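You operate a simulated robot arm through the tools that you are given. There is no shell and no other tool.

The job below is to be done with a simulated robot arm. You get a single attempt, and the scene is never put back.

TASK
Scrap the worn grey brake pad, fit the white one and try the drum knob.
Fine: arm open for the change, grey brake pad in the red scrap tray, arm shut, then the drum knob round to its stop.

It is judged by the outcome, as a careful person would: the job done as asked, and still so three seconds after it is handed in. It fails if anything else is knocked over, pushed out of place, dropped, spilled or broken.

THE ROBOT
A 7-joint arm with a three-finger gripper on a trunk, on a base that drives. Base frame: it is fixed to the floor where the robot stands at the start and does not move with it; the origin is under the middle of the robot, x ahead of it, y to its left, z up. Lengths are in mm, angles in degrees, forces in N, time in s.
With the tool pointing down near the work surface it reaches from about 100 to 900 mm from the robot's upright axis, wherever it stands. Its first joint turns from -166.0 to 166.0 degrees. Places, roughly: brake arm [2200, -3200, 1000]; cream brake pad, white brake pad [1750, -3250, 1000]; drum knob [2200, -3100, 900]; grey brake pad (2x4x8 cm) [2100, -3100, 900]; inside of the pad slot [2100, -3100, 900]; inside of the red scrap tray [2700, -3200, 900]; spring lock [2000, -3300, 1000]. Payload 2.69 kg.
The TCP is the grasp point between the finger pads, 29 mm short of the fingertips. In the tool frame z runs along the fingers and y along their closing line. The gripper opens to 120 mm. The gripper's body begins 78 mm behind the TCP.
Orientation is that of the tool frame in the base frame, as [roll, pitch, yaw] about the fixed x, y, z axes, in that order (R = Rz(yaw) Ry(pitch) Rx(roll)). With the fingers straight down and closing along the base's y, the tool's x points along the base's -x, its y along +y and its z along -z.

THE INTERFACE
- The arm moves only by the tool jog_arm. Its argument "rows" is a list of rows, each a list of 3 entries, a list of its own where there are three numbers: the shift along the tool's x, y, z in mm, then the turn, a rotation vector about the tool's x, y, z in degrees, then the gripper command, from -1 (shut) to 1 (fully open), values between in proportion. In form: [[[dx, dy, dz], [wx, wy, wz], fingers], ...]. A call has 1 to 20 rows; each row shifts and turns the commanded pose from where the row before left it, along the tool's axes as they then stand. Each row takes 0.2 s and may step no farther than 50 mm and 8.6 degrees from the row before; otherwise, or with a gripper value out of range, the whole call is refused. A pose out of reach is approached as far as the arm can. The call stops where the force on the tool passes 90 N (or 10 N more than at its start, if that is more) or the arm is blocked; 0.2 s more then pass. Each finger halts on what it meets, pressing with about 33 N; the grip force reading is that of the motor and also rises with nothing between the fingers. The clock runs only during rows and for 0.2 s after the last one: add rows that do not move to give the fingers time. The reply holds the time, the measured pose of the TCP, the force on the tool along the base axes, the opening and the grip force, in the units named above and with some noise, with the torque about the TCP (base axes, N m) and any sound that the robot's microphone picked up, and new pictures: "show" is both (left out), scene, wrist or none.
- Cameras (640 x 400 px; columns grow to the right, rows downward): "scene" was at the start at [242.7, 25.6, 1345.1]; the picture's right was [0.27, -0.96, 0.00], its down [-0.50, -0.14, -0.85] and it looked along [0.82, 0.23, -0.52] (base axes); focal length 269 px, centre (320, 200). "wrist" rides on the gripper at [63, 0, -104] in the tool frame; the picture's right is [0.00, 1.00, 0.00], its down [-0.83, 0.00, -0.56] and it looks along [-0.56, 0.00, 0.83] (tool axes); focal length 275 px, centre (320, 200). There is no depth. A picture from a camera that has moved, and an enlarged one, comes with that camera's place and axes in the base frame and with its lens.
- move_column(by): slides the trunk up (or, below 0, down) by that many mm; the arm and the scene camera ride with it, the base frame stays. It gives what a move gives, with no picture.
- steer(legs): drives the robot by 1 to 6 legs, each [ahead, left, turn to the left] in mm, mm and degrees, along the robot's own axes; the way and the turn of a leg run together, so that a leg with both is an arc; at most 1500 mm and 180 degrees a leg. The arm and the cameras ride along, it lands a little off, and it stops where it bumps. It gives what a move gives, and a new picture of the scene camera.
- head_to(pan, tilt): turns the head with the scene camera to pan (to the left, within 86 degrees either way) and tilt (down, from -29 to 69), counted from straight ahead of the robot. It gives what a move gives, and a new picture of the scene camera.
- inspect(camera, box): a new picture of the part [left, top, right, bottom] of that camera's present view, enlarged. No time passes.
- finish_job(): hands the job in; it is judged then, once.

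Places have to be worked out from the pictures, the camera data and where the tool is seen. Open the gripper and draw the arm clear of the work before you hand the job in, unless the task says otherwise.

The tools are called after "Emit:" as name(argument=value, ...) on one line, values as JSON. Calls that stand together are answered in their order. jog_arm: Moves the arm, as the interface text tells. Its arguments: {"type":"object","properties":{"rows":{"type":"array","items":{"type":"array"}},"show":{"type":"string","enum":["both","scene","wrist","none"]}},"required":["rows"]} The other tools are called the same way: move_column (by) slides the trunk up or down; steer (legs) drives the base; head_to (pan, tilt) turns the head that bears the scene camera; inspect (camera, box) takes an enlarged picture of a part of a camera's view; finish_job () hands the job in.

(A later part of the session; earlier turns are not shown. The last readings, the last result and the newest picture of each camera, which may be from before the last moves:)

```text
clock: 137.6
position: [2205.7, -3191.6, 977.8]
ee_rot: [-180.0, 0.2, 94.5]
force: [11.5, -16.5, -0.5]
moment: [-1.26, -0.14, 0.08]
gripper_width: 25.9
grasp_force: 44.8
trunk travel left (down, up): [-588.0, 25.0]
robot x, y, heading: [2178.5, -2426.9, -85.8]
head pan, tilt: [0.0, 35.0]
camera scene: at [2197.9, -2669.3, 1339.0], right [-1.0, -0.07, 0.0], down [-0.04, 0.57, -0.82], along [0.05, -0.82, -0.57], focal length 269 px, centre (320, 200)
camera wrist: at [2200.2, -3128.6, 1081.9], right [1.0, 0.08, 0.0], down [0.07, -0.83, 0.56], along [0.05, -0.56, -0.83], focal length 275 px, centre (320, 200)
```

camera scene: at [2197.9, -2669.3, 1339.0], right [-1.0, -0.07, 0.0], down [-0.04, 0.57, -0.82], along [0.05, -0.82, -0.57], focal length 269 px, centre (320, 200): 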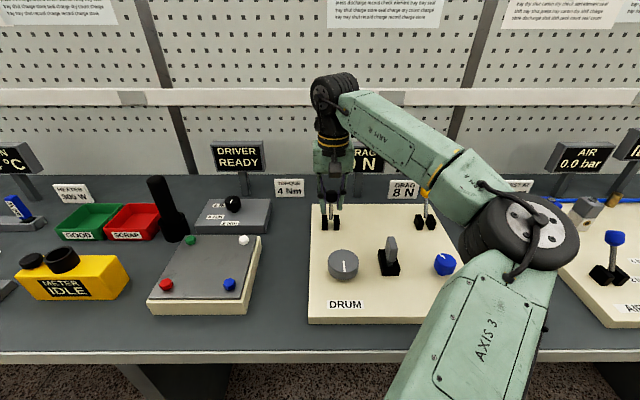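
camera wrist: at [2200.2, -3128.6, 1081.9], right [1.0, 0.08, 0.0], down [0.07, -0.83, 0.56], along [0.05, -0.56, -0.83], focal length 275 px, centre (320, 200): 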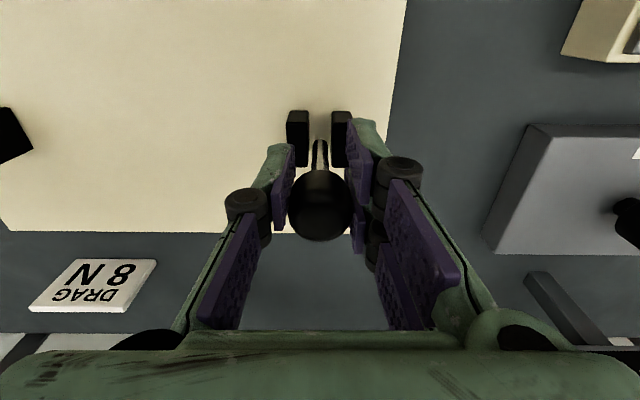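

The lever is about upright now with a steady ~17 N. I keep following the arc down on my side until it meets its stop.

Emit:
jog_arm(rows=[[[3.8, 0, 0.5], [0, 0, 0], -1], [[3.8, 0, 0.6], [0, 0, 0], -1], [[3.8, 0, 0.9], [0, 0, 0], -1], [[3.7, 0, 1.1], [0, 0, 0], -1], [[3.6, 0, 1.4], [0, 0, 0], -1], [[3.6, 0, 1.5], [0, 0, 0], -1]])

```text
clock: 139.0
position: [2205.3, -3166.3, 974.0]
ee_rot: [-179.9, 0.2, 94.7]
force: [17.9, -5.6, 10.0]
moment: [-0.89, -0.68, 0.42]
gripper_width: 24.0
grasp_force: 45.0
trunk travel left (down, up): [-588.0, 25.0]
robot x, y, heading: [2182.0, -2429.0, -86.1]
head pan, tilt: [0.0, 35.0]
camera scene: at [2198.5, -2667.5, 1339.5], right [-1.0, -0.07, 0.0], down [-0.04, 0.57, -0.82], along [0.06, -0.82, -0.57], focal length 269 px, centre (320, 200)
camera wrist: at [2199.0, -3104.0, 1077.3], right [1.0, 0.09, 0.0], down [0.07, -0.83, 0.56], along [0.05, -0.56, -0.83], focal length 275 px, centre (320, 200)
```

scene: 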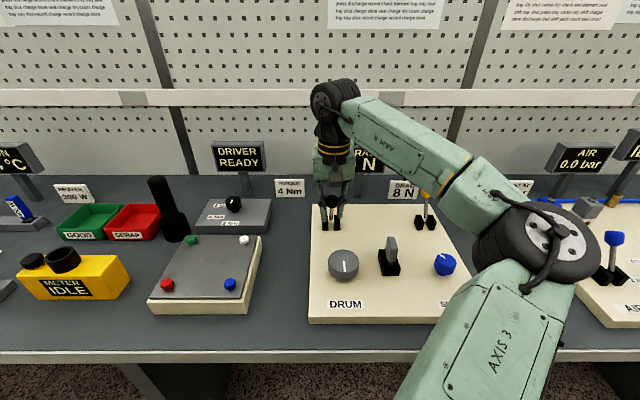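
wrist: 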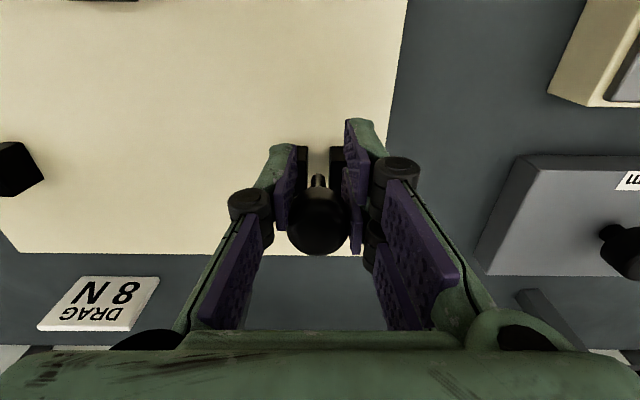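

The knob has slipped back ~16 mm in the fingers: the lever is only slightly past upright (~+13°, knob ≈ y -3182). I open, re-centre on the knob and pull again to find out whether that is its stop.

Emit:
jog_arm(rows=[[[0, 0, 0], [0, 0, 0], 0], [[0, 0, 0], [0, 0, 0], 0], [[-8, 0, -2], [0, 0, 0], 0], [[-8, 0, 0], [0, 0, 0], 0], [[0, 0, 0], [0, 0, 0], 0]], show="both")

```text
clock: 140.2
position: [2203.9, -3182.7, 973.8]
ee_rot: [-179.9, 0.0, 94.5]
force: [-0.4, 0.4, 1.0]
moment: [0.0, 0.0, -0.02]
gripper_width: 60.0
grasp_force: 0.1
trunk travel left (down, up): [-588.0, 25.0]
robot x, y, heading: [2179.1, -2428.2, -86.2]
head pan, tilt: [0.0, 35.0]
camera scene: at [2197.0, -2668.0, 1339.4], right [-1.0, -0.07, 0.0], down [-0.04, 0.57, -0.82], along [0.06, -0.82, -0.57], focal length 269 px, centre (320, 200)
camera wrist: at [2199.3, -3120.7, 1078.5], right [1.0, 0.08, 0.0], down [0.07, -0.83, 0.56], along [0.04, -0.56, -0.83], focal length 275 px, centre (320, 200)
```

scene: 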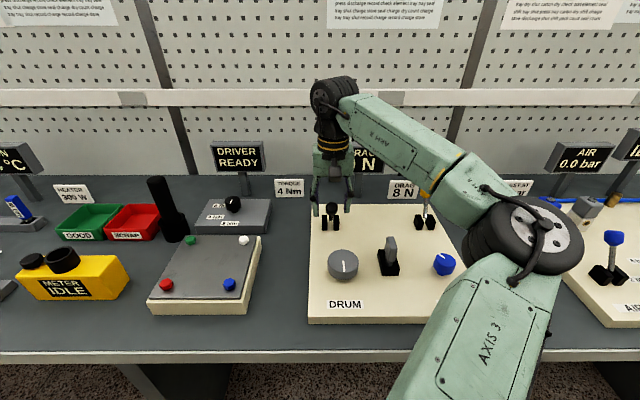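
wrist: 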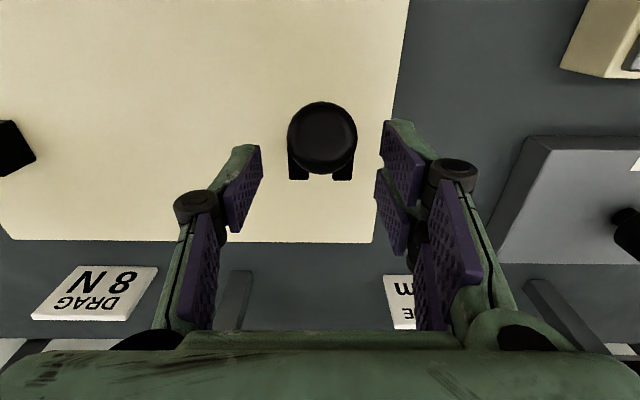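

On release the lever snapped over by itself: its knob is now at y≈-3163, about +28° toward me, the mirror of where it stood. I lift clear and look at the display and the pad slot.

Emit:
jog_arm(rows=[[[0, 0, -20], [0, 0, 0], 0], [[0, 0, -20], [0, 0, 0], 0], [[0, 0, -20], [0, 0, 0], 0], [[0, 0, -20], [0, 0, 0], 0], [[0, 0, -20], [0, 0, 0], 0], [[10, 20, -10], [0, 0, 0], 0], [[10, 20, 0], [0, 0, 0], 0], [[10, 20, 0], [0, 0, 0], 0], [[10, 20, 0], [0, 0, 0], 0]])

Emit:
inspect(camera="scene", box=[290, 130, 498, 260])

```text
clock: 142.2
position: [2279.4, -3136.2, 1084.2]
ee_rot: [-179.9, 0.0, 94.5]
force: [0.3, 0.3, -0.3]
moment: [0.02, -0.01, -0.01]
gripper_width: 60.3
grasp_force: 0.1
trunk travel left (down, up): [-588.0, 25.0]
robot x, y, heading: [2183.5, -2432.2, -86.1]
head pan, tilt: [0.0, 35.0]
camera scene: at [2197.1, -2668.0, 1339.4], right [-1.0, -0.07, 0.0], down [-0.04, 0.57, -0.82], along [0.06, -0.82, -0.57], focal length 269 px, centre (320, 200)
camera wrist: at [2274.1, -3074.4, 1186.7], right [1.0, 0.08, 0.0], down [0.07, -0.83, 0.56], along [0.04, -0.56, -0.83], focal length 275 px, centre (320, 200)
```

scene: 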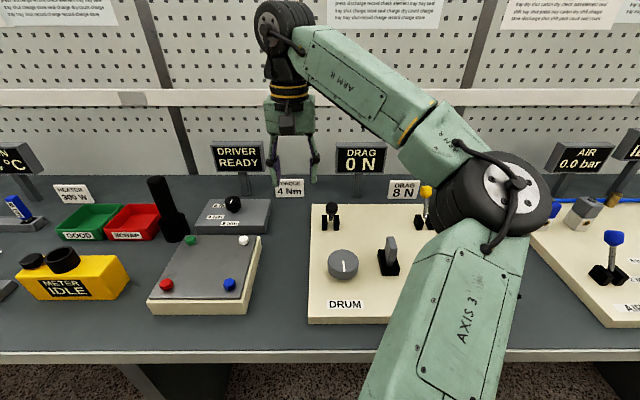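
wrist: 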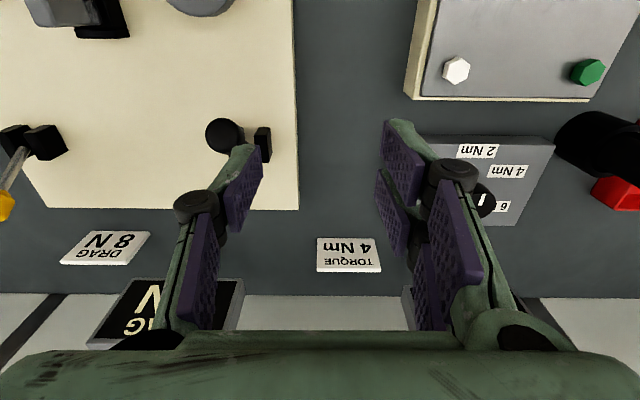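

```text
3.08 times, centred on (394, 195) of scene
camera zoom: at [2197.1, -2668.0, 1339.4], right [-1.0, -0.07, 0.0], down [-0.04, 0.57, -0.82], along [0.06, -0.82, -0.57], focal length 829 px, centre (92, 215)
```

zoom: 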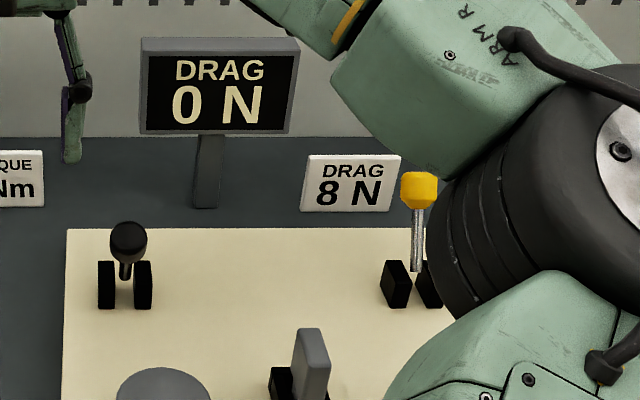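

The display reads DRAG 0 N: the brake arm is open. Now I move above the pad slot (≈2075,-3080) for a close view of the grey pad.

Emit:
jog_arm(rows=[[[7, -20, 0], [0, 0, 0], 0.3], [[7, -20, 0], [0, 0, 0], 0.3], [[7, -20, 0], [0, 0, 0], 0.3], [[7, -20, 0], [0, 0, 0], 0.3], [[7, -20, 0], [0, 0, 0], 0.3], [[7, -20, 0], [0, 0, 0], 0.3], [[7, -20, 0], [0, 0, 0], 0.3], [[7, -20, 0], [0, 0, 0], 0.3], [[7, -20, 0], [0, 0, 0], 0.3], [[7, -20, 0], [0, 0, 0], 0.3], [[0, 0, 0], [0, 0, 0], 0.3]])

```text
clock: 144.6
position: [2074.5, -3084.7, 1086.1]
ee_rot: [-179.8, 0.1, 94.5]
force: [0.8, 0.3, -0.5]
moment: [-0.02, 0.0, 0.02]
gripper_width: 78.0
grasp_force: 0.1
trunk travel left (down, up): [-588.0, 25.0]
robot x, y, heading: [2180.0, -2422.6, -86.0]
head pan, tilt: [0.0, 35.0]
camera scene: at [2197.0, -2668.1, 1339.3], right [-1.0, -0.07, 0.0], down [-0.04, 0.57, -0.82], along [0.06, -0.82, -0.57], focal length 269 px, centre (320, 200)
camera wrist: at [2069.2, -3021.2, 1189.9], right [1.0, 0.08, 0.0], down [0.07, -0.83, 0.56], along [0.04, -0.56, -0.83], focal length 275 px, centre (320, 200)
```

scene: 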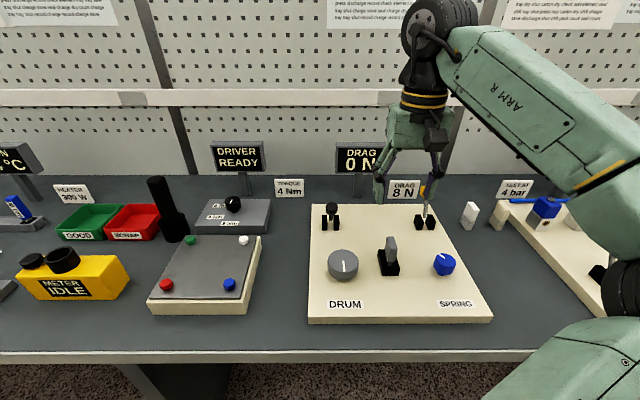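
wrist: 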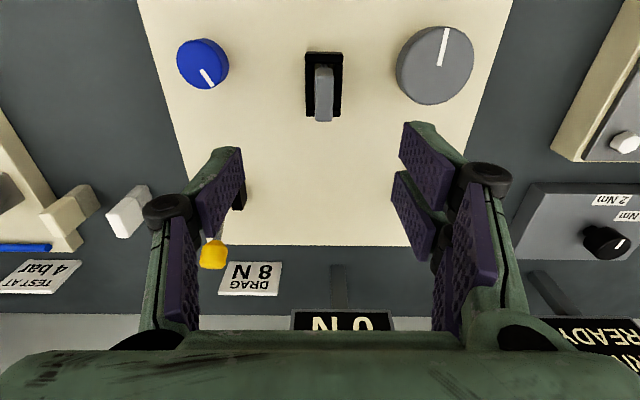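

Emit:
inspect(camera="wrist", box=[240, 20, 400, 120])

Emit:
inspect(camera="scene", box=[340, 200, 500, 300])

Emit:
inspect(camera="wrist", box=[30, 150, 190, 250])

```text
4.00 times, centred on (320, 70) of wrist
camera zoom: at [2069.2, -3021.2, 1189.9], right [1.0, 0.08, 0.0], down [0.07, -0.83, 0.56], along [0.04, -0.56, -0.83], focal length 1101 px, centre (320, 720)
```

zoom: 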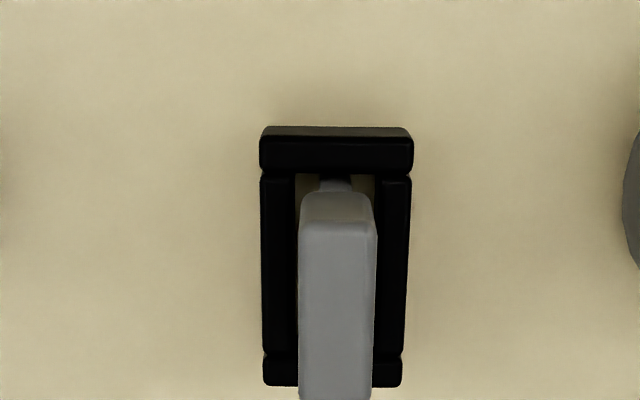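

```text
4.00 times, centred on (420, 250) of scene
camera zoom: at [2197.0, -2668.1, 1339.3], right [-1.0, -0.07, 0.0], down [-0.04, 0.57, -0.82], along [0.06, -0.82, -0.57], focal length 1078 px, centre (-80, 0)
```

zoom: 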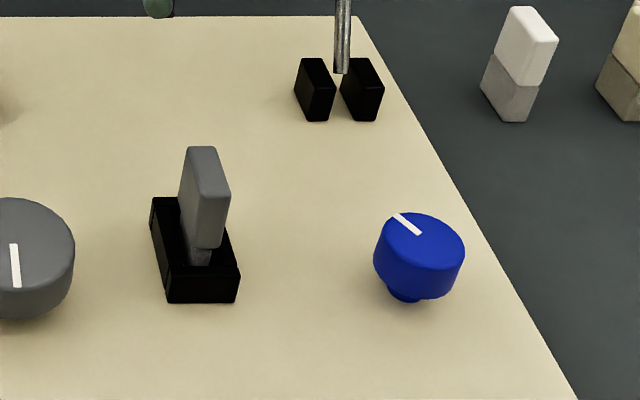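

```text
4.00 times, centred on (110, 200) of wrist
camera zoom: at [2069.2, -3021.2, 1189.9], right [1.0, 0.08, 0.0], down [0.07, -0.83, 0.56], along [0.04, -0.56, -0.83], focal length 1101 px, centre (1160, 200)
```

zoom: 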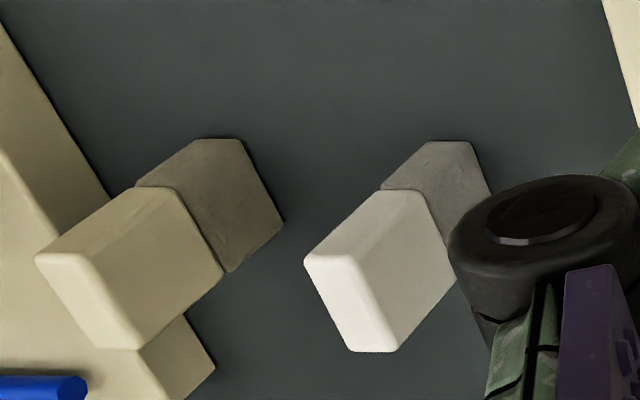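

Triangulated: the grey pad's top is at z≈948, spanning y≈-3063…-3100, and its centre lies ~+3 mm (tool x) and +3.5 mm (tool y) from the tool axis; the black slot frame tops out at z≈907. I correct and lower to z≈1000 to re-check the alignment.

Emit:
jog_arm(rows=[[[3, 3.5, 16], [0, 0, 0], 0.1], [[0, 0, 20], [0, 0, 0], 0.1], [[0, 0, 20], [0, 0, 0], 0.1], [[0, 0, 20], [0, 0, 0], 0.1], [[0, 0, 10], [0, 0, 0], 0.1], [[0, 0, 0], [0, 0, 0], 0.1]], show="wrist")

Emit:
inspect(camera="wrist", box=[220, 80, 420, 205])

```text
clock: 146.0
position: [2078.9, -3079.9, 998.4]
ee_rot: [-179.9, 0.1, 94.5]
force: [-0.2, 0.3, 1.0]
moment: [-0.04, 0.01, 0.0]
gripper_width: 65.8
grasp_force: 0.0
trunk travel left (down, up): [-588.0, 25.0]
robot x, y, heading: [2180.9, -2425.7, -86.2]
head pan, tilt: [0.0, 35.0]
camera wrist: at [2074.4, -3017.9, 1102.8], right [1.0, 0.08, 0.0], down [0.07, -0.83, 0.56], along [0.04, -0.56, -0.83], focal length 275 px, centre (320, 200)
```

wrist: 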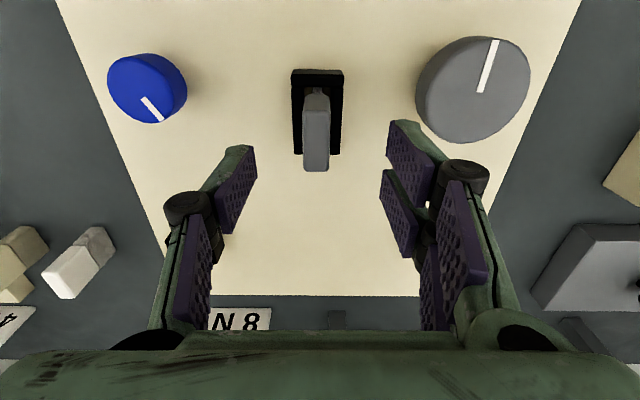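

```text
3.20 times, centred on (320, 142) of wrist
camera zoom: at [2074.4, -3017.9, 1102.8], right [1.0, 0.08, 0.0], down [0.07, -0.83, 0.56], along [0.04, -0.56, -0.83], focal length 881 px, centre (320, 384)
```

zoom: 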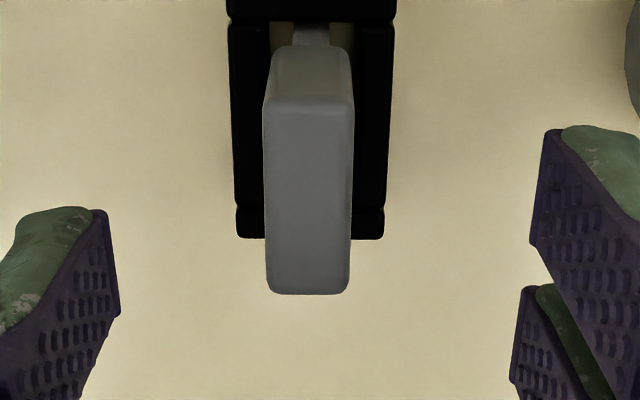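

Close-up: the pad's top is offset about -2 mm in tool y and -1 mm in tool x. I correct and lower to TCP z≈942, keeping the fingertips (z≈913) above the slot frame.

Emit:
jog_arm(rows=[[[-1, -2, 10], [0, 0, 0], 0], [[0, 0, 15], [0, 0, 0], -0.1], [[0, 0, 15], [0, 0, 0], -0.2], [[0, 0, 10], [0, 0, 0], -0.2], [[0, 0, 5.5], [0, 0, 0], -0.2], [[0, 0, 0], [0, 0, 0], -0.2]], show="wrist")

```text
clock: 147.4
position: [2077.9, -3079.5, 944.0]
ee_rot: [-180.0, 0.1, 94.6]
force: [0.2, 0.2, -0.3]
moment: [-0.01, 0.02, 0.0]
gripper_width: 48.0
grasp_force: 0.1
trunk travel left (down, up): [-588.0, 25.0]
robot x, y, heading: [2180.3, -2427.6, -86.1]
head pan, tilt: [0.0, 35.0]
camera wrist: at [2072.0, -3017.6, 1047.0], right [1.0, 0.08, 0.0], down [0.07, -0.83, 0.56], along [0.05, -0.56, -0.83], focal length 275 px, centre (320, 200)
```

wrist: 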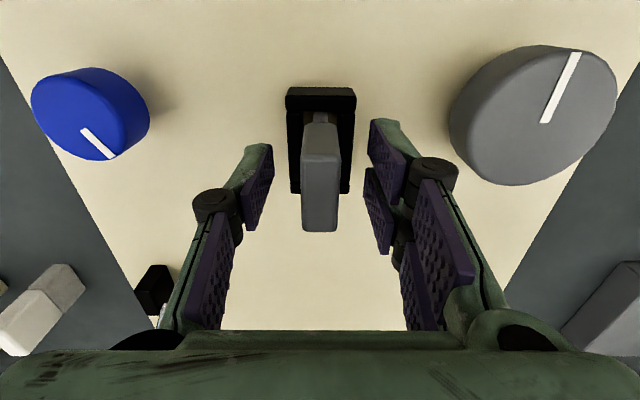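

Centred in x; a 1.5 mm shift in tool x and I close on the pad's head.

Emit:
jog_arm(rows=[[[-1.5, 0, 1], [0, 0, 0], -0.2], [[0, 0, 0], [0, 0, 0], -1], [[0, 0, 0], [0, 0, 0], -1], [[0, 0, 0], [0, 0, 0], -1], [[0, 0, 0], [0, 0, 0], -1], [[0, 0, 0], [0, 0, 0], -1]], show="wrist")

```text
clock: 148.8
position: [2078.0, -3081.6, 941.3]
ee_rot: [180.0, 0.1, 94.5]
force: [0.5, -0.3, -0.3]
moment: [-0.01, 0.01, -0.01]
gripper_width: 15.2
grasp_force: 32.7
trunk travel left (down, up): [-588.0, 25.0]
robot x, y, heading: [2183.9, -2428.1, -86.1]
head pan, tilt: [0.0, 35.0]
camera wrist: at [2072.2, -3019.4, 1046.0], right [1.0, 0.08, 0.0], down [0.07, -0.83, 0.56], along [0.04, -0.56, -0.83], focal length 275 px, centre (320, 200)
```

wrist: 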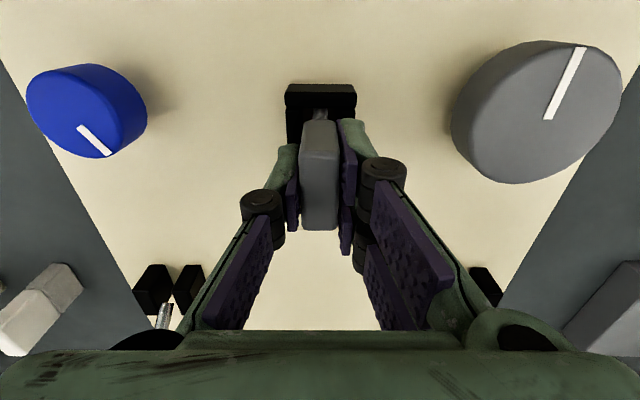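

Gripped (15 mm thick). I lift straight up, slowly at first.

Emit:
jog_arm(rows=[[[0, 0, -5], [0, 0, 0], -1], [[0, 0, -5], [0, 0, 0], -1], [[0, 0, -8], [0, 0, 0], -1], [[0, 0, -10], [0, 0, 0], -1], [[0, 0, -12], [0, 0, 0], -1], [[0, 0, -15], [0, 0, 0], -1], [[0, 0, -15], [0, 0, 0], -1], [[0, 0, -15], [0, 0, 0], -1], [[0, 0, -15], [0, 0, 0], -1], [[0, 0, -15], [0, 0, 0], -1], [[0, 0, -15], [0, 0, 0], -1], [[0, 0, -10], [0, 0, 0], -1]])

Emit:
inspect(camera="wrist", box=[220, 60, 420, 260])

```text
clock: 151.4
position: [2077.6, -3081.9, 1082.0]
ee_rot: [-179.9, 0.2, 94.5]
force: [0.5, 0.0, 0.3]
moment: [0.03, 0.02, -0.02]
gripper_width: 15.2
grasp_force: 33.2
trunk travel left (down, up): [-588.0, 25.0]
robot x, y, heading: [2181.4, -2429.4, -86.0]
head pan, tilt: [0.0, 35.0]
camera scene: at [2197.0, -2668.0, 1339.3], right [-1.0, -0.07, 0.0], down [-0.04, 0.57, -0.82], along [0.06, -0.82, -0.57], focal length 269 px, centre (320, 200)
camera wrist: at [2072.9, -3020.1, 1186.1], right [1.0, 0.08, 0.0], down [0.07, -0.83, 0.56], along [0.05, -0.56, -0.83], focal length 275 px, centre (320, 200)
```

scene: 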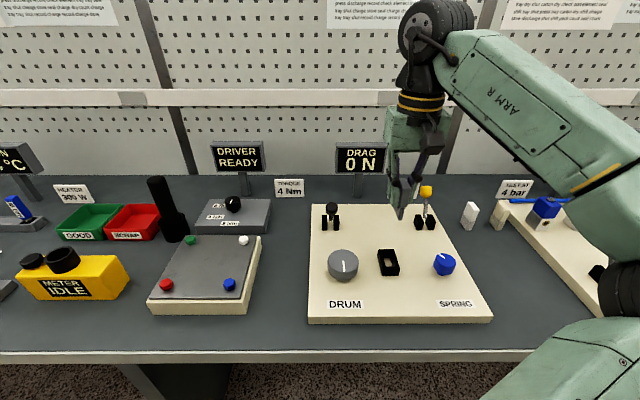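
wrist: 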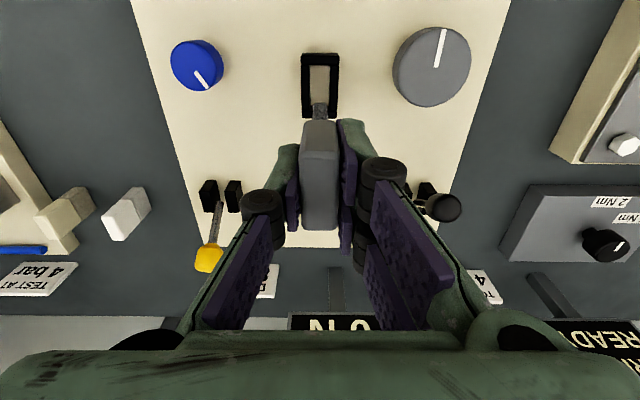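

```text
2.00 times, centred on (320, 160) of wrist
camera zoom: at [2072.9, -3020.1, 1186.1], right [1.0, 0.08, 0.0], down [0.07, -0.83, 0.56], along [0.05, -0.56, -0.83], focal length 551 px, centre (320, 280)
```

zoom: 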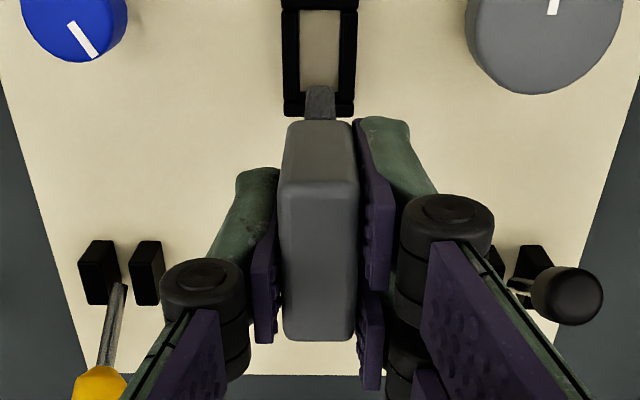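

The worn pad is out and held; the slot is empty. The red tray (≈2690,-3180) is too far from this stand, so I raise the pad further and drive ~360 mm to my left.

Emit:
jog_arm(rows=[[[3, 0, -15], [0, 0, 0], -1], [[3, 0, -15], [0, 0, 0], -1], [[3, 0, -15], [0, 0, 0], -1]], show="none")

Emit:
steer(legs=[[0, 360, 0]])

```text
clock: 152.2
position: [2076.7, -3073.0, 1127.6]
ee_rot: [-179.9, -0.1, 94.6]
force: [1.1, 0.1, -0.7]
moment: [-0.02, -0.04, -0.01]
gripper_width: 15.1
grasp_force: 33.4
trunk travel left (down, up): [-588.0, 25.0]
robot x, y, heading: [2184.5, -2424.9, -86.0]
head pan, tilt: [0.0, 35.0]
```

```text
clock: 155.7
position: [2452.9, -3047.6, 1128.4]
ee_rot: [-179.8, 0.1, 94.4]
force: [0.0, -0.5, -0.3]
moment: [-0.01, 0.03, 0.01]
gripper_width: 15.3
grasp_force: 32.6
trunk travel left (down, up): [-588.0, 25.0]
robot x, y, heading: [2551.4, -2403.0, -86.1]
head pan, tilt: [0.0, 35.0]
camera scene: at [2571.2, -2642.7, 1339.3], right [-1.0, -0.07, 0.0], down [-0.04, 0.57, -0.82], along [0.06, -0.82, -0.57], focal length 269 px, centre (320, 200)
```

scene: 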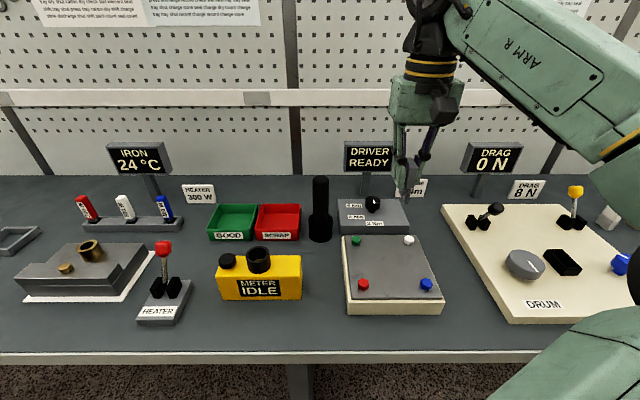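

The robot is now at (2551,-2403) and the red SCRAP tray shows at about (2718,-3195), with a black driver standing beside it at ≈(2607,-3155), top z≈1021. I carry the pad over at pad-bottom height ≈1085 and then check with the wrist camera.

Emit:
jog_arm(rows=[[[0, 0, -15], [0, 0, 0], -1], [[-10, 18, 0], [0, 0, 0], -1], [[-10, 18, 0], [0, 0, 0], -1], [[-10, 18, 0], [0, 0, 0], -1], [[-10, 18, 0], [0, 0, 0], -1], [[-10, 18, 0], [0, 0, 0], -1], [[-10, 18, 0], [0, 0, 0], -1], [[-10, 18, 0], [0, 0, 0], -1], [[-10, 18, 0], [0, 0, 0], -1], [[-10, 18, 0], [0, 0, 0], -1], [[-10, 18, 0], [0, 0, 0], -1], [[-10, 18, 0], [0, 0, 0], -1], [[-10, 18, 0], [0, 0, 0], -1], [[-10, 18, 0], [0, 0, 0], -1], [[-10, 18, 0], [0, 0, 0], -1], [[0, 0, 0], [0, 0, 0], -1]])

```text
clock: 159.1
position: [2712.0, -3169.7, 1141.6]
ee_rot: [-179.9, 0.1, 94.5]
force: [-0.6, 1.3, -0.1]
moment: [0.02, 0.0, 0.01]
gripper_width: 15.0
grasp_force: 33.4
trunk travel left (down, up): [-588.0, 25.0]
robot x, y, heading: [2555.3, -2402.7, -86.1]
head pan, tilt: [0.0, 35.0]
camera scene: at [2570.9, -2642.7, 1339.4], right [-1.0, -0.07, 0.0], down [-0.04, 0.57, -0.82], along [0.06, -0.82, -0.57], focal length 269 px, centre (320, 200)
camera wrist: at [2707.0, -3107.0, 1244.9], right [1.0, 0.08, 0.0], down [0.07, -0.83, 0.56], along [0.04, -0.56, -0.83], focal length 275 px, centre (320, 200)
```

scene: 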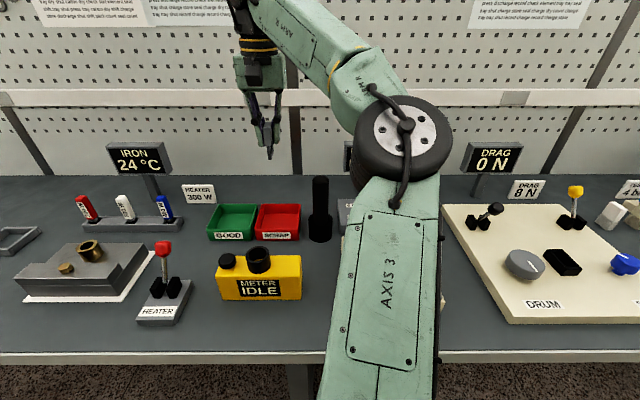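
wrist: 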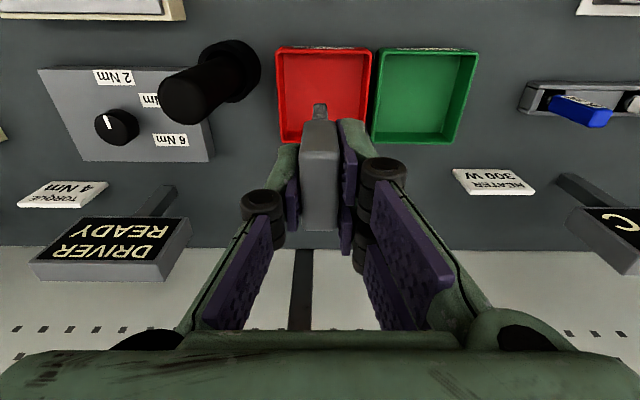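

The tray's centre is 20 mm further out and a little to +x; I shift to ≈(2725,-3190), keeping away from the black driver, and lower until the pad's bottom is about at the tray floor (TCP z≈933).

Emit:
jog_arm(rows=[[[-10, 7, 0], [0, 0, 0], -1], [[-10, 6, 0], [0, 0, 0], -1], [[0, 0, 20], [0, 0, 0], -1], [[0, 0, 20], [0, 0, 0], -1], [[0, 0, 20], [0, 0, 0], -1], [[0, 0, 20], [0, 0, 0], -1], [[0, 0, 20], [0, 0, 0], -1], [[0, 0, 20], [0, 0, 0], -1], [[0, 0, 20], [0, 0, 0], -1], [[0, 0, 0], [0, 0, 0], -1]])

```text
clock: 161.3
position: [2729.1, -3185.1, 1002.2]
ee_rot: [-179.9, 0.1, 94.5]
force: [0.8, -1.1, -1.3]
moment: [0.02, 0.0, -0.04]
gripper_width: 15.1
grasp_force: 32.7
trunk travel left (down, up): [-588.0, 25.0]
robot x, y, heading: [2553.9, -2402.7, -86.0]
head pan, tilt: [0.0, 35.0]
camera scene: at [2571.1, -2642.7, 1339.4], right [-1.0, -0.07, 0.0], down [-0.04, 0.57, -0.82], along [0.06, -0.82, -0.57], focal length 269 px, centre (320, 200)
camera wrist: at [2724.2, -3123.0, 1106.2], right [1.0, 0.08, 0.0], down [0.07, -0.83, 0.56], along [0.04, -0.56, -0.83], focal length 275 px, centre (320, 200)
```

scene: 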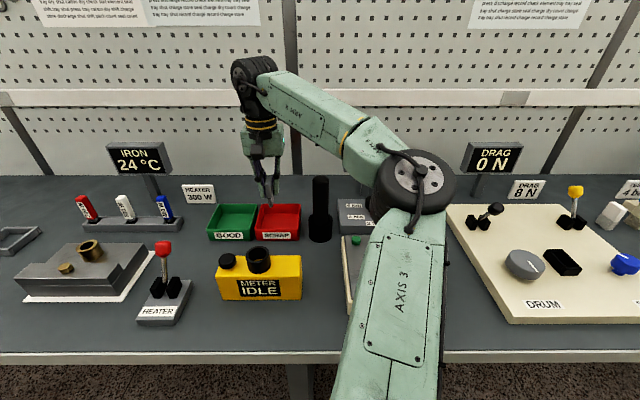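
wrist: 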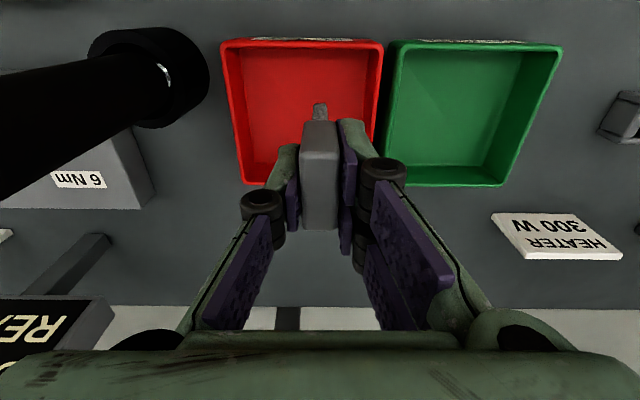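

The pad hangs inside the tray's outline. I lower a further ~66 mm gently, with finer steps at the end to feel the tray floor.

Emit:
jog_arm(rows=[[[0, -3, 15], [0, 0, 0], -1], [[0, 0, 15], [0, 0, 0], -1], [[0, 0, 12], [0, 0, 0], -1], [[0, 0, 8], [0, 0, 0], -1], [[0, 0, 6], [0, 0, 0], -1], [[0, 0, 4], [0, 0, 0], -1], [[0, 0, 3], [0, 0, 0], -1]])

```text
clock: 162.9
position: [2727.3, -3185.9, 939.1]
ee_rot: [-179.9, 0.1, 94.5]
force: [-0.8, 0.0, -0.8]
moment: [-0.01, 0.04, 0.03]
gripper_width: 15.2
grasp_force: 32.6
trunk travel left (down, up): [-588.0, 25.0]
robot x, y, heading: [2552.5, -2400.3, -86.0]
head pan, tilt: [0.0, 35.0]
camera scene: at [2571.1, -2642.7, 1339.3], right [-1.0, -0.07, 0.0], down [-0.04, 0.57, -0.82], along [0.06, -0.82, -0.57], focal length 269 px, centre (320, 200)
camera wrist: at [2720.7, -3123.7, 1042.6], right [1.0, 0.08, 0.0], down [0.07, -0.83, 0.56], along [0.04, -0.56, -0.83], focal length 275 px, centre (320, 200)
```

scene: 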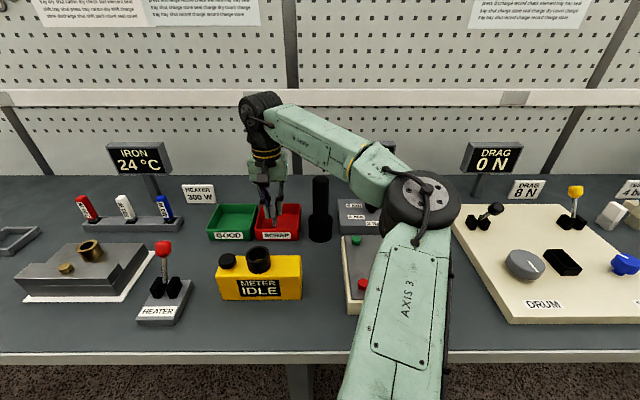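
wrist: 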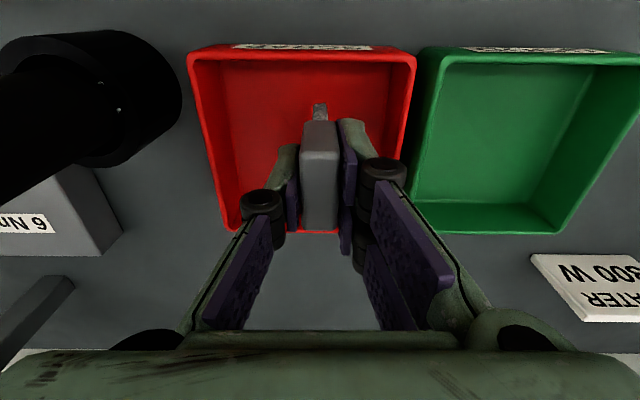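

No contact yet (pad bottom ≈881). I lower in 2 mm steps until the floor is felt.

Emit:
jog_arm(rows=[[[0, 0, 2], [0, 0, 0], -1], [[0, 0, 2], [0, 0, 0], -1], [[0, 0, 2], [0, 0, 0], -1], [[0, 0, 2], [0, 0, 0], -1], [[0, 0, 0], [0, 0, 0], -1]], show="none")

```text
clock: 164.1
position: [2725.3, -3186.4, 931.9]
ee_rot: [-179.9, 0.1, 94.6]
force: [-0.2, 1.2, -0.8]
moment: [-0.01, 0.01, 0.01]
gripper_width: 14.9
grasp_force: 33.3
trunk travel left (down, up): [-588.0, 25.0]
robot x, y, heading: [2553.4, -2399.5, -86.2]
head pan, tilt: [0.0, 35.0]
```

Emit:
jog_arm(rows=[[[0, 0, 2], [0, 0, 0], -1], [[0, 0, 2], [0, 0, 0], -1], [[0, 0, 1.5], [0, 0, 0], -1], [[0, 0, 0], [0, 0, 0], -1]], show="wrist")

```text
clock: 165.1
position: [2726.4, -3186.5, 924.7]
ee_rot: [-179.9, 0.1, 94.4]
force: [-0.7, -0.4, -0.7]
moment: [-0.01, 0.0, 0.01]
gripper_width: 15.2
grasp_force: 32.9
trunk travel left (down, up): [-588.0, 25.0]
robot x, y, heading: [2555.9, -2399.0, -85.9]
head pan, tilt: [0.0, 35.0]
camera wrist: at [2721.0, -3124.4, 1029.1], right [1.0, 0.08, 0.0], down [0.07, -0.83, 0.56], along [0.05, -0.56, -0.83], focal length 275 px, centre (320, 200)
```

wrist: 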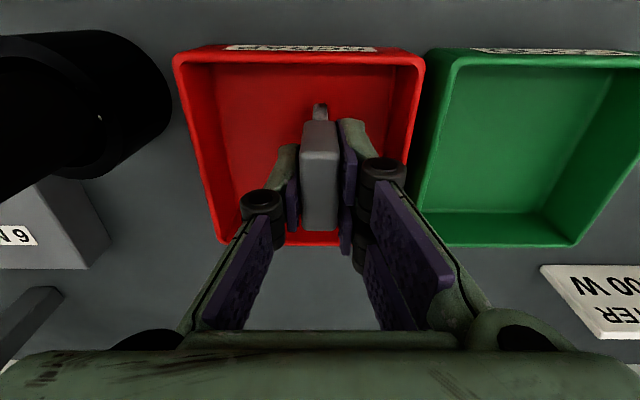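

Still no contact; I keep feeling downward in 2 mm steps.

Emit:
jog_arm(rows=[[[0, 0, 2], [0, 0, 0], -1], [[0, 0, 2], [0, 0, 0], -1], [[0, 0, 2], [0, 0, 0], -1], [[0, 0, 0], [0, 0, 0], -1]], show="none")

```text
clock: 166.1
position: [2724.9, -3186.0, 922.0]
ee_rot: [-179.9, 0.3, 94.5]
force: [-0.9, -0.5, 10.6]
moment: [0.04, 0.08, 0.0]
gripper_width: 15.4
grasp_force: 33.1
trunk travel left (down, up): [-588.0, 25.0]
robot x, y, heading: [2555.7, -2401.4, -86.0]
head pan, tilt: [0.0, 35.0]
```

Contact (10.6 N): the pad stands on the tray floor. I raise 1 mm to relieve, open the fingers to ~40 mm and lift away.

Emit:
jog_arm(rows=[[[0, 0, -1.5], [0, 0, 0], -1], [[0, 0, 0], [0, 0, 0], -0.6], [[0, 0, 0], [0, 0, 0], -0.35], [[0, 0, 0], [0, 0, 0], -0.35], [[0, 0, 0], [0, 0, 0], -0.35], [[0, 0, -8], [0, 0, 0], -0.35], [[0, 0, -12], [0, 0, 0], -0.35], [[0, 0, -18], [0, 0, 0], -0.35], [[0, 0, -20], [0, 0, 0], -0.35], [[0, 0, -20], [0, 0, 0], -0.35], [[0, 0, -20], [0, 0, 0], -0.35], [[0, 0, -20], [0, 0, 0], -0.35]])

```text
clock: 168.7
position: [2724.1, -3184.9, 1038.7]
ee_rot: [-179.8, 0.2, 94.4]
force: [-0.4, 0.4, 0.2]
moment: [-0.01, -0.03, -0.01]
gripper_width: 38.6
grasp_force: 0.0
trunk travel left (down, up): [-588.0, 25.0]
robot x, y, heading: [2550.3, -2403.5, -86.0]
head pan, tilt: [0.0, 35.0]
camera scene: at [2571.1, -2642.5, 1339.4], right [-1.0, -0.07, 0.0], down [-0.04, 0.57, -0.82], along [0.06, -0.82, -0.57], focal length 269 px, centre (320, 200)
camera wrist: at [2719.5, -3122.5, 1142.6], right [1.0, 0.08, 0.0], down [0.07, -0.83, 0.56], along [0.04, -0.56, -0.83], focal length 275 px, centre (320, 200)
```

scene: 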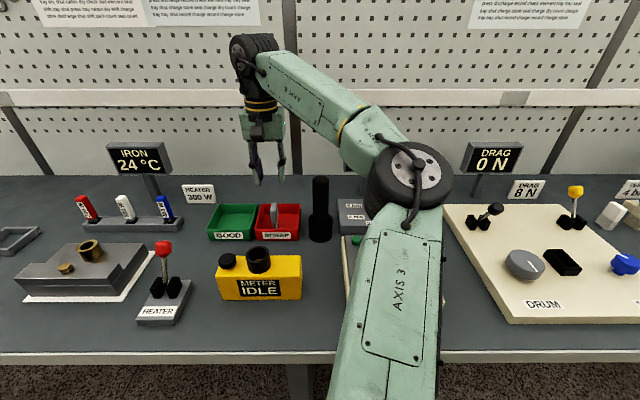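
wrist: 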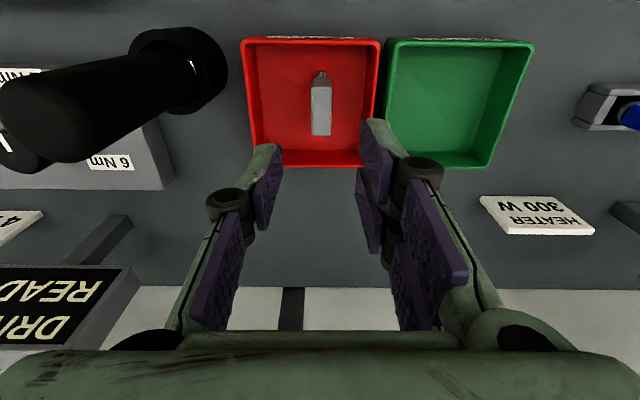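

The worn pad stands in the red tray. Next I raise and retract the arm, then drive right to about (1930,-2430), from where the white pad (≈1846,-3235), the slot and the knob are all in reach.

Emit:
jog_arm(rows=[[[5, 0, -20], [0, 0, 0], -0.35], [[10, 0, -20], [0, 0, 0], -0.35], [[15, 0, -20], [0, 0, 0], -0.35], [[20, 0, -20], [0, 0, 0], -0.35], [[20, -10, -10], [0, 0, 0], 0], [[20, -15, 0], [0, 0, 0], 0], [[20, -15, 0], [0, 0, 0], 0]], show="none")

Emit:
steer(legs=[[-16, -621, 0]])

```text
clock: 170.3
position: [2674.3, -3077.4, 1131.2]
ee_rot: [-179.8, 0.2, 94.4]
force: [-0.4, 0.9, -0.4]
moment: [0.01, 0.0, -0.01]
gripper_width: 59.8
grasp_force: 0.0
trunk travel left (down, up): [-588.0, 25.0]
robot x, y, heading: [2555.6, -2397.8, -86.3]
head pan, tilt: [0.0, 35.0]
```

```text
clock: 175.5
position: [2057.6, -3104.7, 1130.7]
ee_rot: [-179.9, 0.0, 94.6]
force: [-0.4, -0.9, 0.5]
moment: [0.02, -0.05, 0.01]
gripper_width: 60.1
grasp_force: 0.1
trunk travel left (down, up): [-588.0, 25.0]
robot x, y, heading: [1937.1, -2422.4, -86.0]
head pan, tilt: [0.0, 35.0]
camera scene: at [1952.6, -2668.9, 1339.4], right [-1.0, -0.07, 0.0], down [-0.04, 0.57, -0.82], along [0.06, -0.82, -0.57], focal length 269 px, centre (320, 200)
```

scene: 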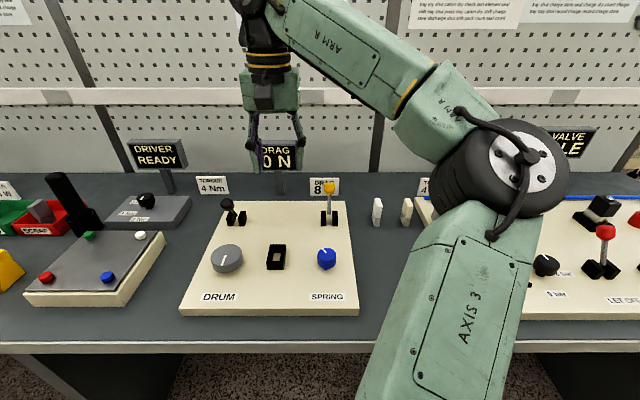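

I see the white and cream pads at about (1837,-3241) and (1770,-3245). I move the tool over near the white pad for a close look.

Emit:
jog_arm(rows=[[[-5.5, -18, 0], [0, 0, 0], 0], [[-5.5, -18, 0], [0, 0, 0], 0], [[-5.5, -18, 0], [0, 0, 0], 0], [[-5.5, -18, 0], [0, 0, 0], 0], [[-5.5, -18, 0], [0, 0, 0], 0], [[-5.5, -18, 0], [0, 0, 0], 0], [[-5.5, -18, 0], [0, 0, 0], 0], [[-5.5, -18, 0], [0, 0, 0], 0], [[-5.5, -18, 0], [0, 0, 0], 0], [[-5.5, -18, 0], [0, 0, 0], 0], [[-5.5, -18, 0], [0, 0, 0], 0], [[-5.5, -18, 0], [0, 0, 0], 0], [[0, 0, 0], [0, 0, 0], 0]])

Emit:
inspect(camera="wrist", box=[200, 60, 400, 185])

Emit:
inspect(camera="scene", box=[340, 180, 436, 240])

```text
clock: 178.3
position: [1847.9, -3186.7, 1133.2]
ee_rot: [-179.9, 0.1, 94.6]
force: [-0.5, -0.8, 0.4]
moment: [0.0, -0.01, -0.02]
gripper_width: 59.9
grasp_force: 0.0
trunk travel left (down, up): [-588.0, 25.0]
robot x, y, heading: [1932.8, -2426.0, -86.1]
head pan, tilt: [0.0, 35.0]
camera scene: at [1952.8, -2668.8, 1339.4], right [-1.0, -0.07, 0.0], down [-0.04, 0.57, -0.82], along [0.06, -0.82, -0.57], focal length 269 px, centre (320, 200)
camera wrist: at [1842.3, -3125.4, 1235.4], right [1.0, 0.09, 0.0], down [0.07, -0.83, 0.56], along [0.05, -0.56, -0.83], focal length 275 px, centre (320, 200)
```

scene: 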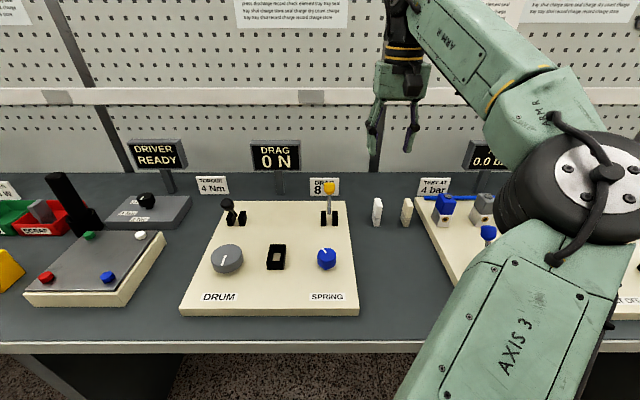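
wrist: 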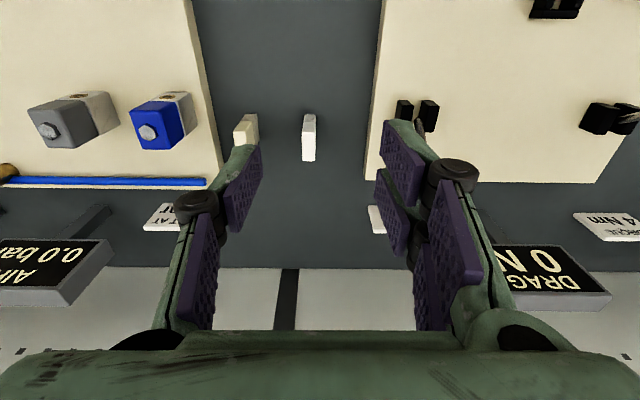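

```text
3.20 times, centred on (300, 122) of wrist
camera zoom: at [1842.3, -3125.4, 1235.4], right [1.0, 0.09, 0.0], down [0.07, -0.83, 0.56], along [0.05, -0.56, -0.83], focal length 881 px, centre (384, 448)
```

zoom: 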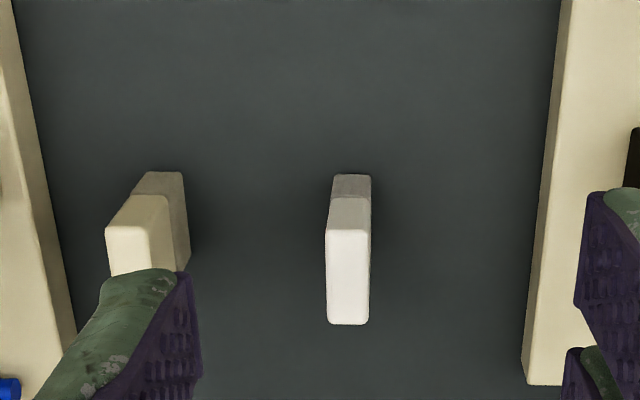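

```text
6.67 times, centred on (388, 210) of scene
camera zoom: at [1952.8, -2668.8, 1339.4], right [-1.0, -0.07, 0.0], down [-0.04, 0.57, -0.82], along [0.06, -0.82, -0.57], focal length 1796 px, centre (-133, 133)
```

zoom: 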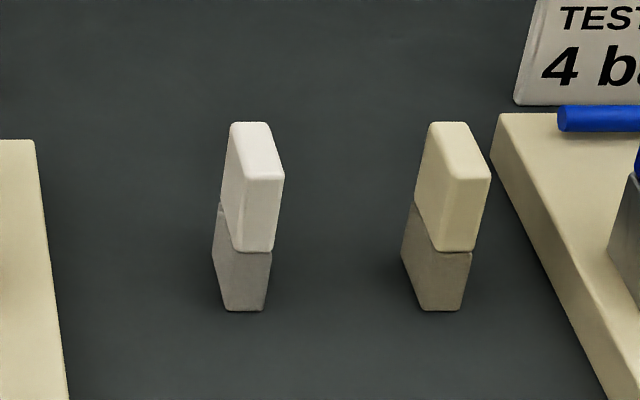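

The pads stand square to the bench. White pad: top z≈925, centre ≈(1840,-3258), i.e. 70 mm further and 13 mm toward -x from the tool; the cream one is 70 mm beside it. I go above it with ~50 mm opening and lower to z≈1000 for a check.

Emit:
jog_arm(rows=[[[-18, -4, 0], [0, 0, 0], -0.15], [[-18, -4, 0], [0, 0, 0], -0.15], [[-18, -4, 0], [0, 0, 0], -0.15], [[-15.5, -1, 0], [0, 0, 0], -0.15], [[0, 0, 20], [0, 0, 0], -0.15], [[0, 0, 20], [0, 0, 0], -0.15], [[0, 0, 20], [0, 0, 0], -0.15], [[0, 0, 20], [0, 0, 0], -0.15], [[0, 0, 20], [0, 0, 0], -0.15], [[0, 0, 20], [0, 0, 0], -0.15], [[0, 0, 15], [0, 0, 0], -0.15], [[0, 0, 0], [0, 0, 0], -0.15]], show="wrist")

Emit:
inspect(camera="wrist", box=[220, 80, 420, 205])

```text
clock: 180.9
position: [1845.9, -3250.4, 991.6]
ee_rot: [-179.9, 0.1, 94.6]
force: [0.6, 0.0, 0.6]
moment: [0.0, -0.01, -0.02]
gripper_width: 50.8
grasp_force: 0.0
out of reach, approached as far as the arm can: row 4
trunk travel left (down, up): [-588.0, 25.0]
robot x, y, heading: [1934.7, -2427.3, -86.2]
head pan, tilt: [0.0, 35.0]
camera wrist: at [1839.2, -3188.0, 1095.2], right [1.0, 0.09, 0.0], down [0.07, -0.83, 0.56], along [0.05, -0.56, -0.83], focal length 275 px, centre (320, 200)
```

wrist: 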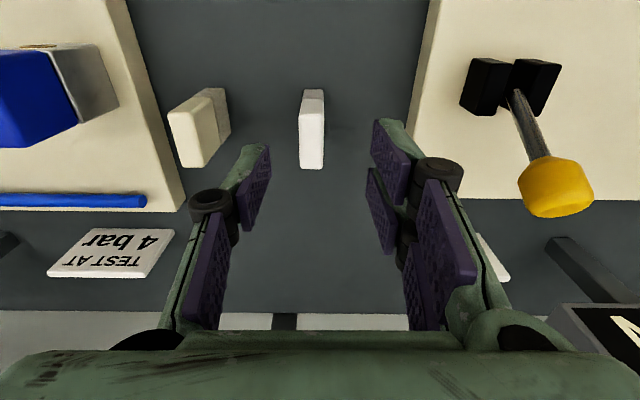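

```text
3.20 times, centred on (320, 142) of wrist
camera zoom: at [1839.2, -3188.0, 1095.2], right [1.0, 0.09, 0.0], down [0.07, -0.83, 0.56], along [0.05, -0.56, -0.83], focal length 881 px, centre (320, 384)
```

zoom: 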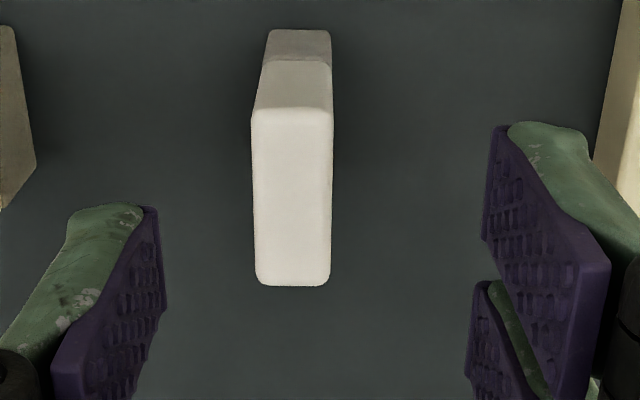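

Now the pad's centre is -6.7 mm (tool x) and -5.6 mm (tool y) off. I correct while lowering to TCP z≈919.

Emit:
jog_arm(rows=[[[0, -2.8, 15], [0, 0, 0], -0.15], [[-3, -2.8, 15], [0, 0, 0], -0.15], [[-3.7, 0, 15], [0, 0, 0], -0.15], [[0, 0, 15], [0, 0, 0], -0.15], [[0, 0, 12], [0, 0, 0], -0.15], [[0, 0, 0], [0, 0, 0], -0.15]], show="both")

```text
clock: 182.3
position: [1837.7, -3257.4, 919.4]
ee_rot: [-179.9, 0.1, 94.7]
force: [-0.1, -0.1, -0.4]
moment: [0.02, -0.04, 0.01]
gripper_width: 51.0
grasp_force: 0.1
trunk travel left (down, up): [-588.0, 25.0]
robot x, y, heading: [1935.6, -2429.1, -86.0]
head pan, tilt: [0.0, 35.0]
camera scene: at [1952.8, -2668.8, 1339.4], right [-1.0, -0.07, 0.0], down [-0.04, 0.57, -0.82], along [0.06, -0.82, -0.57], focal length 269 px, centre (320, 200)
camera wrist: at [1832.2, -3196.7, 1023.6], right [1.0, 0.09, 0.0], down [0.07, -0.83, 0.56], along [0.05, -0.56, -0.83], focal length 275 px, centre (320, 200)
```

scene: 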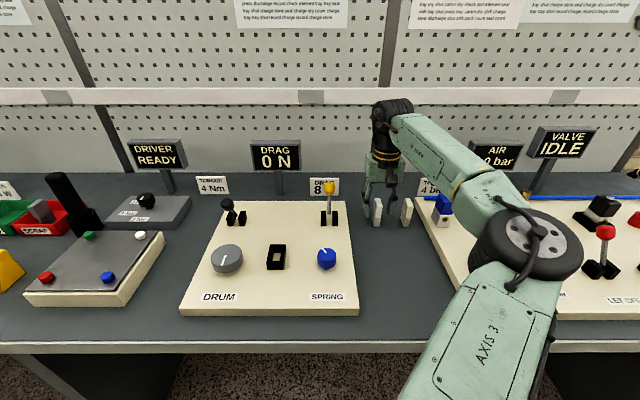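
wrist: 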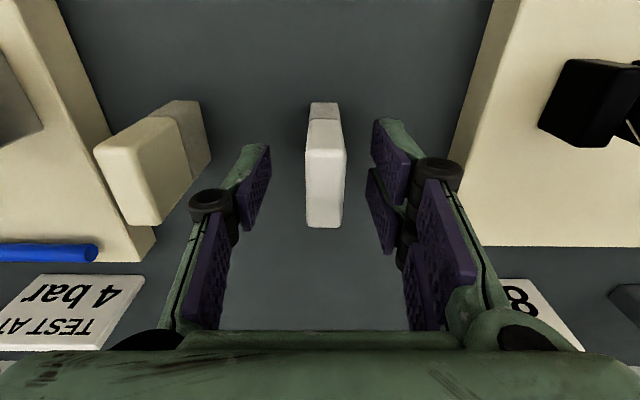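

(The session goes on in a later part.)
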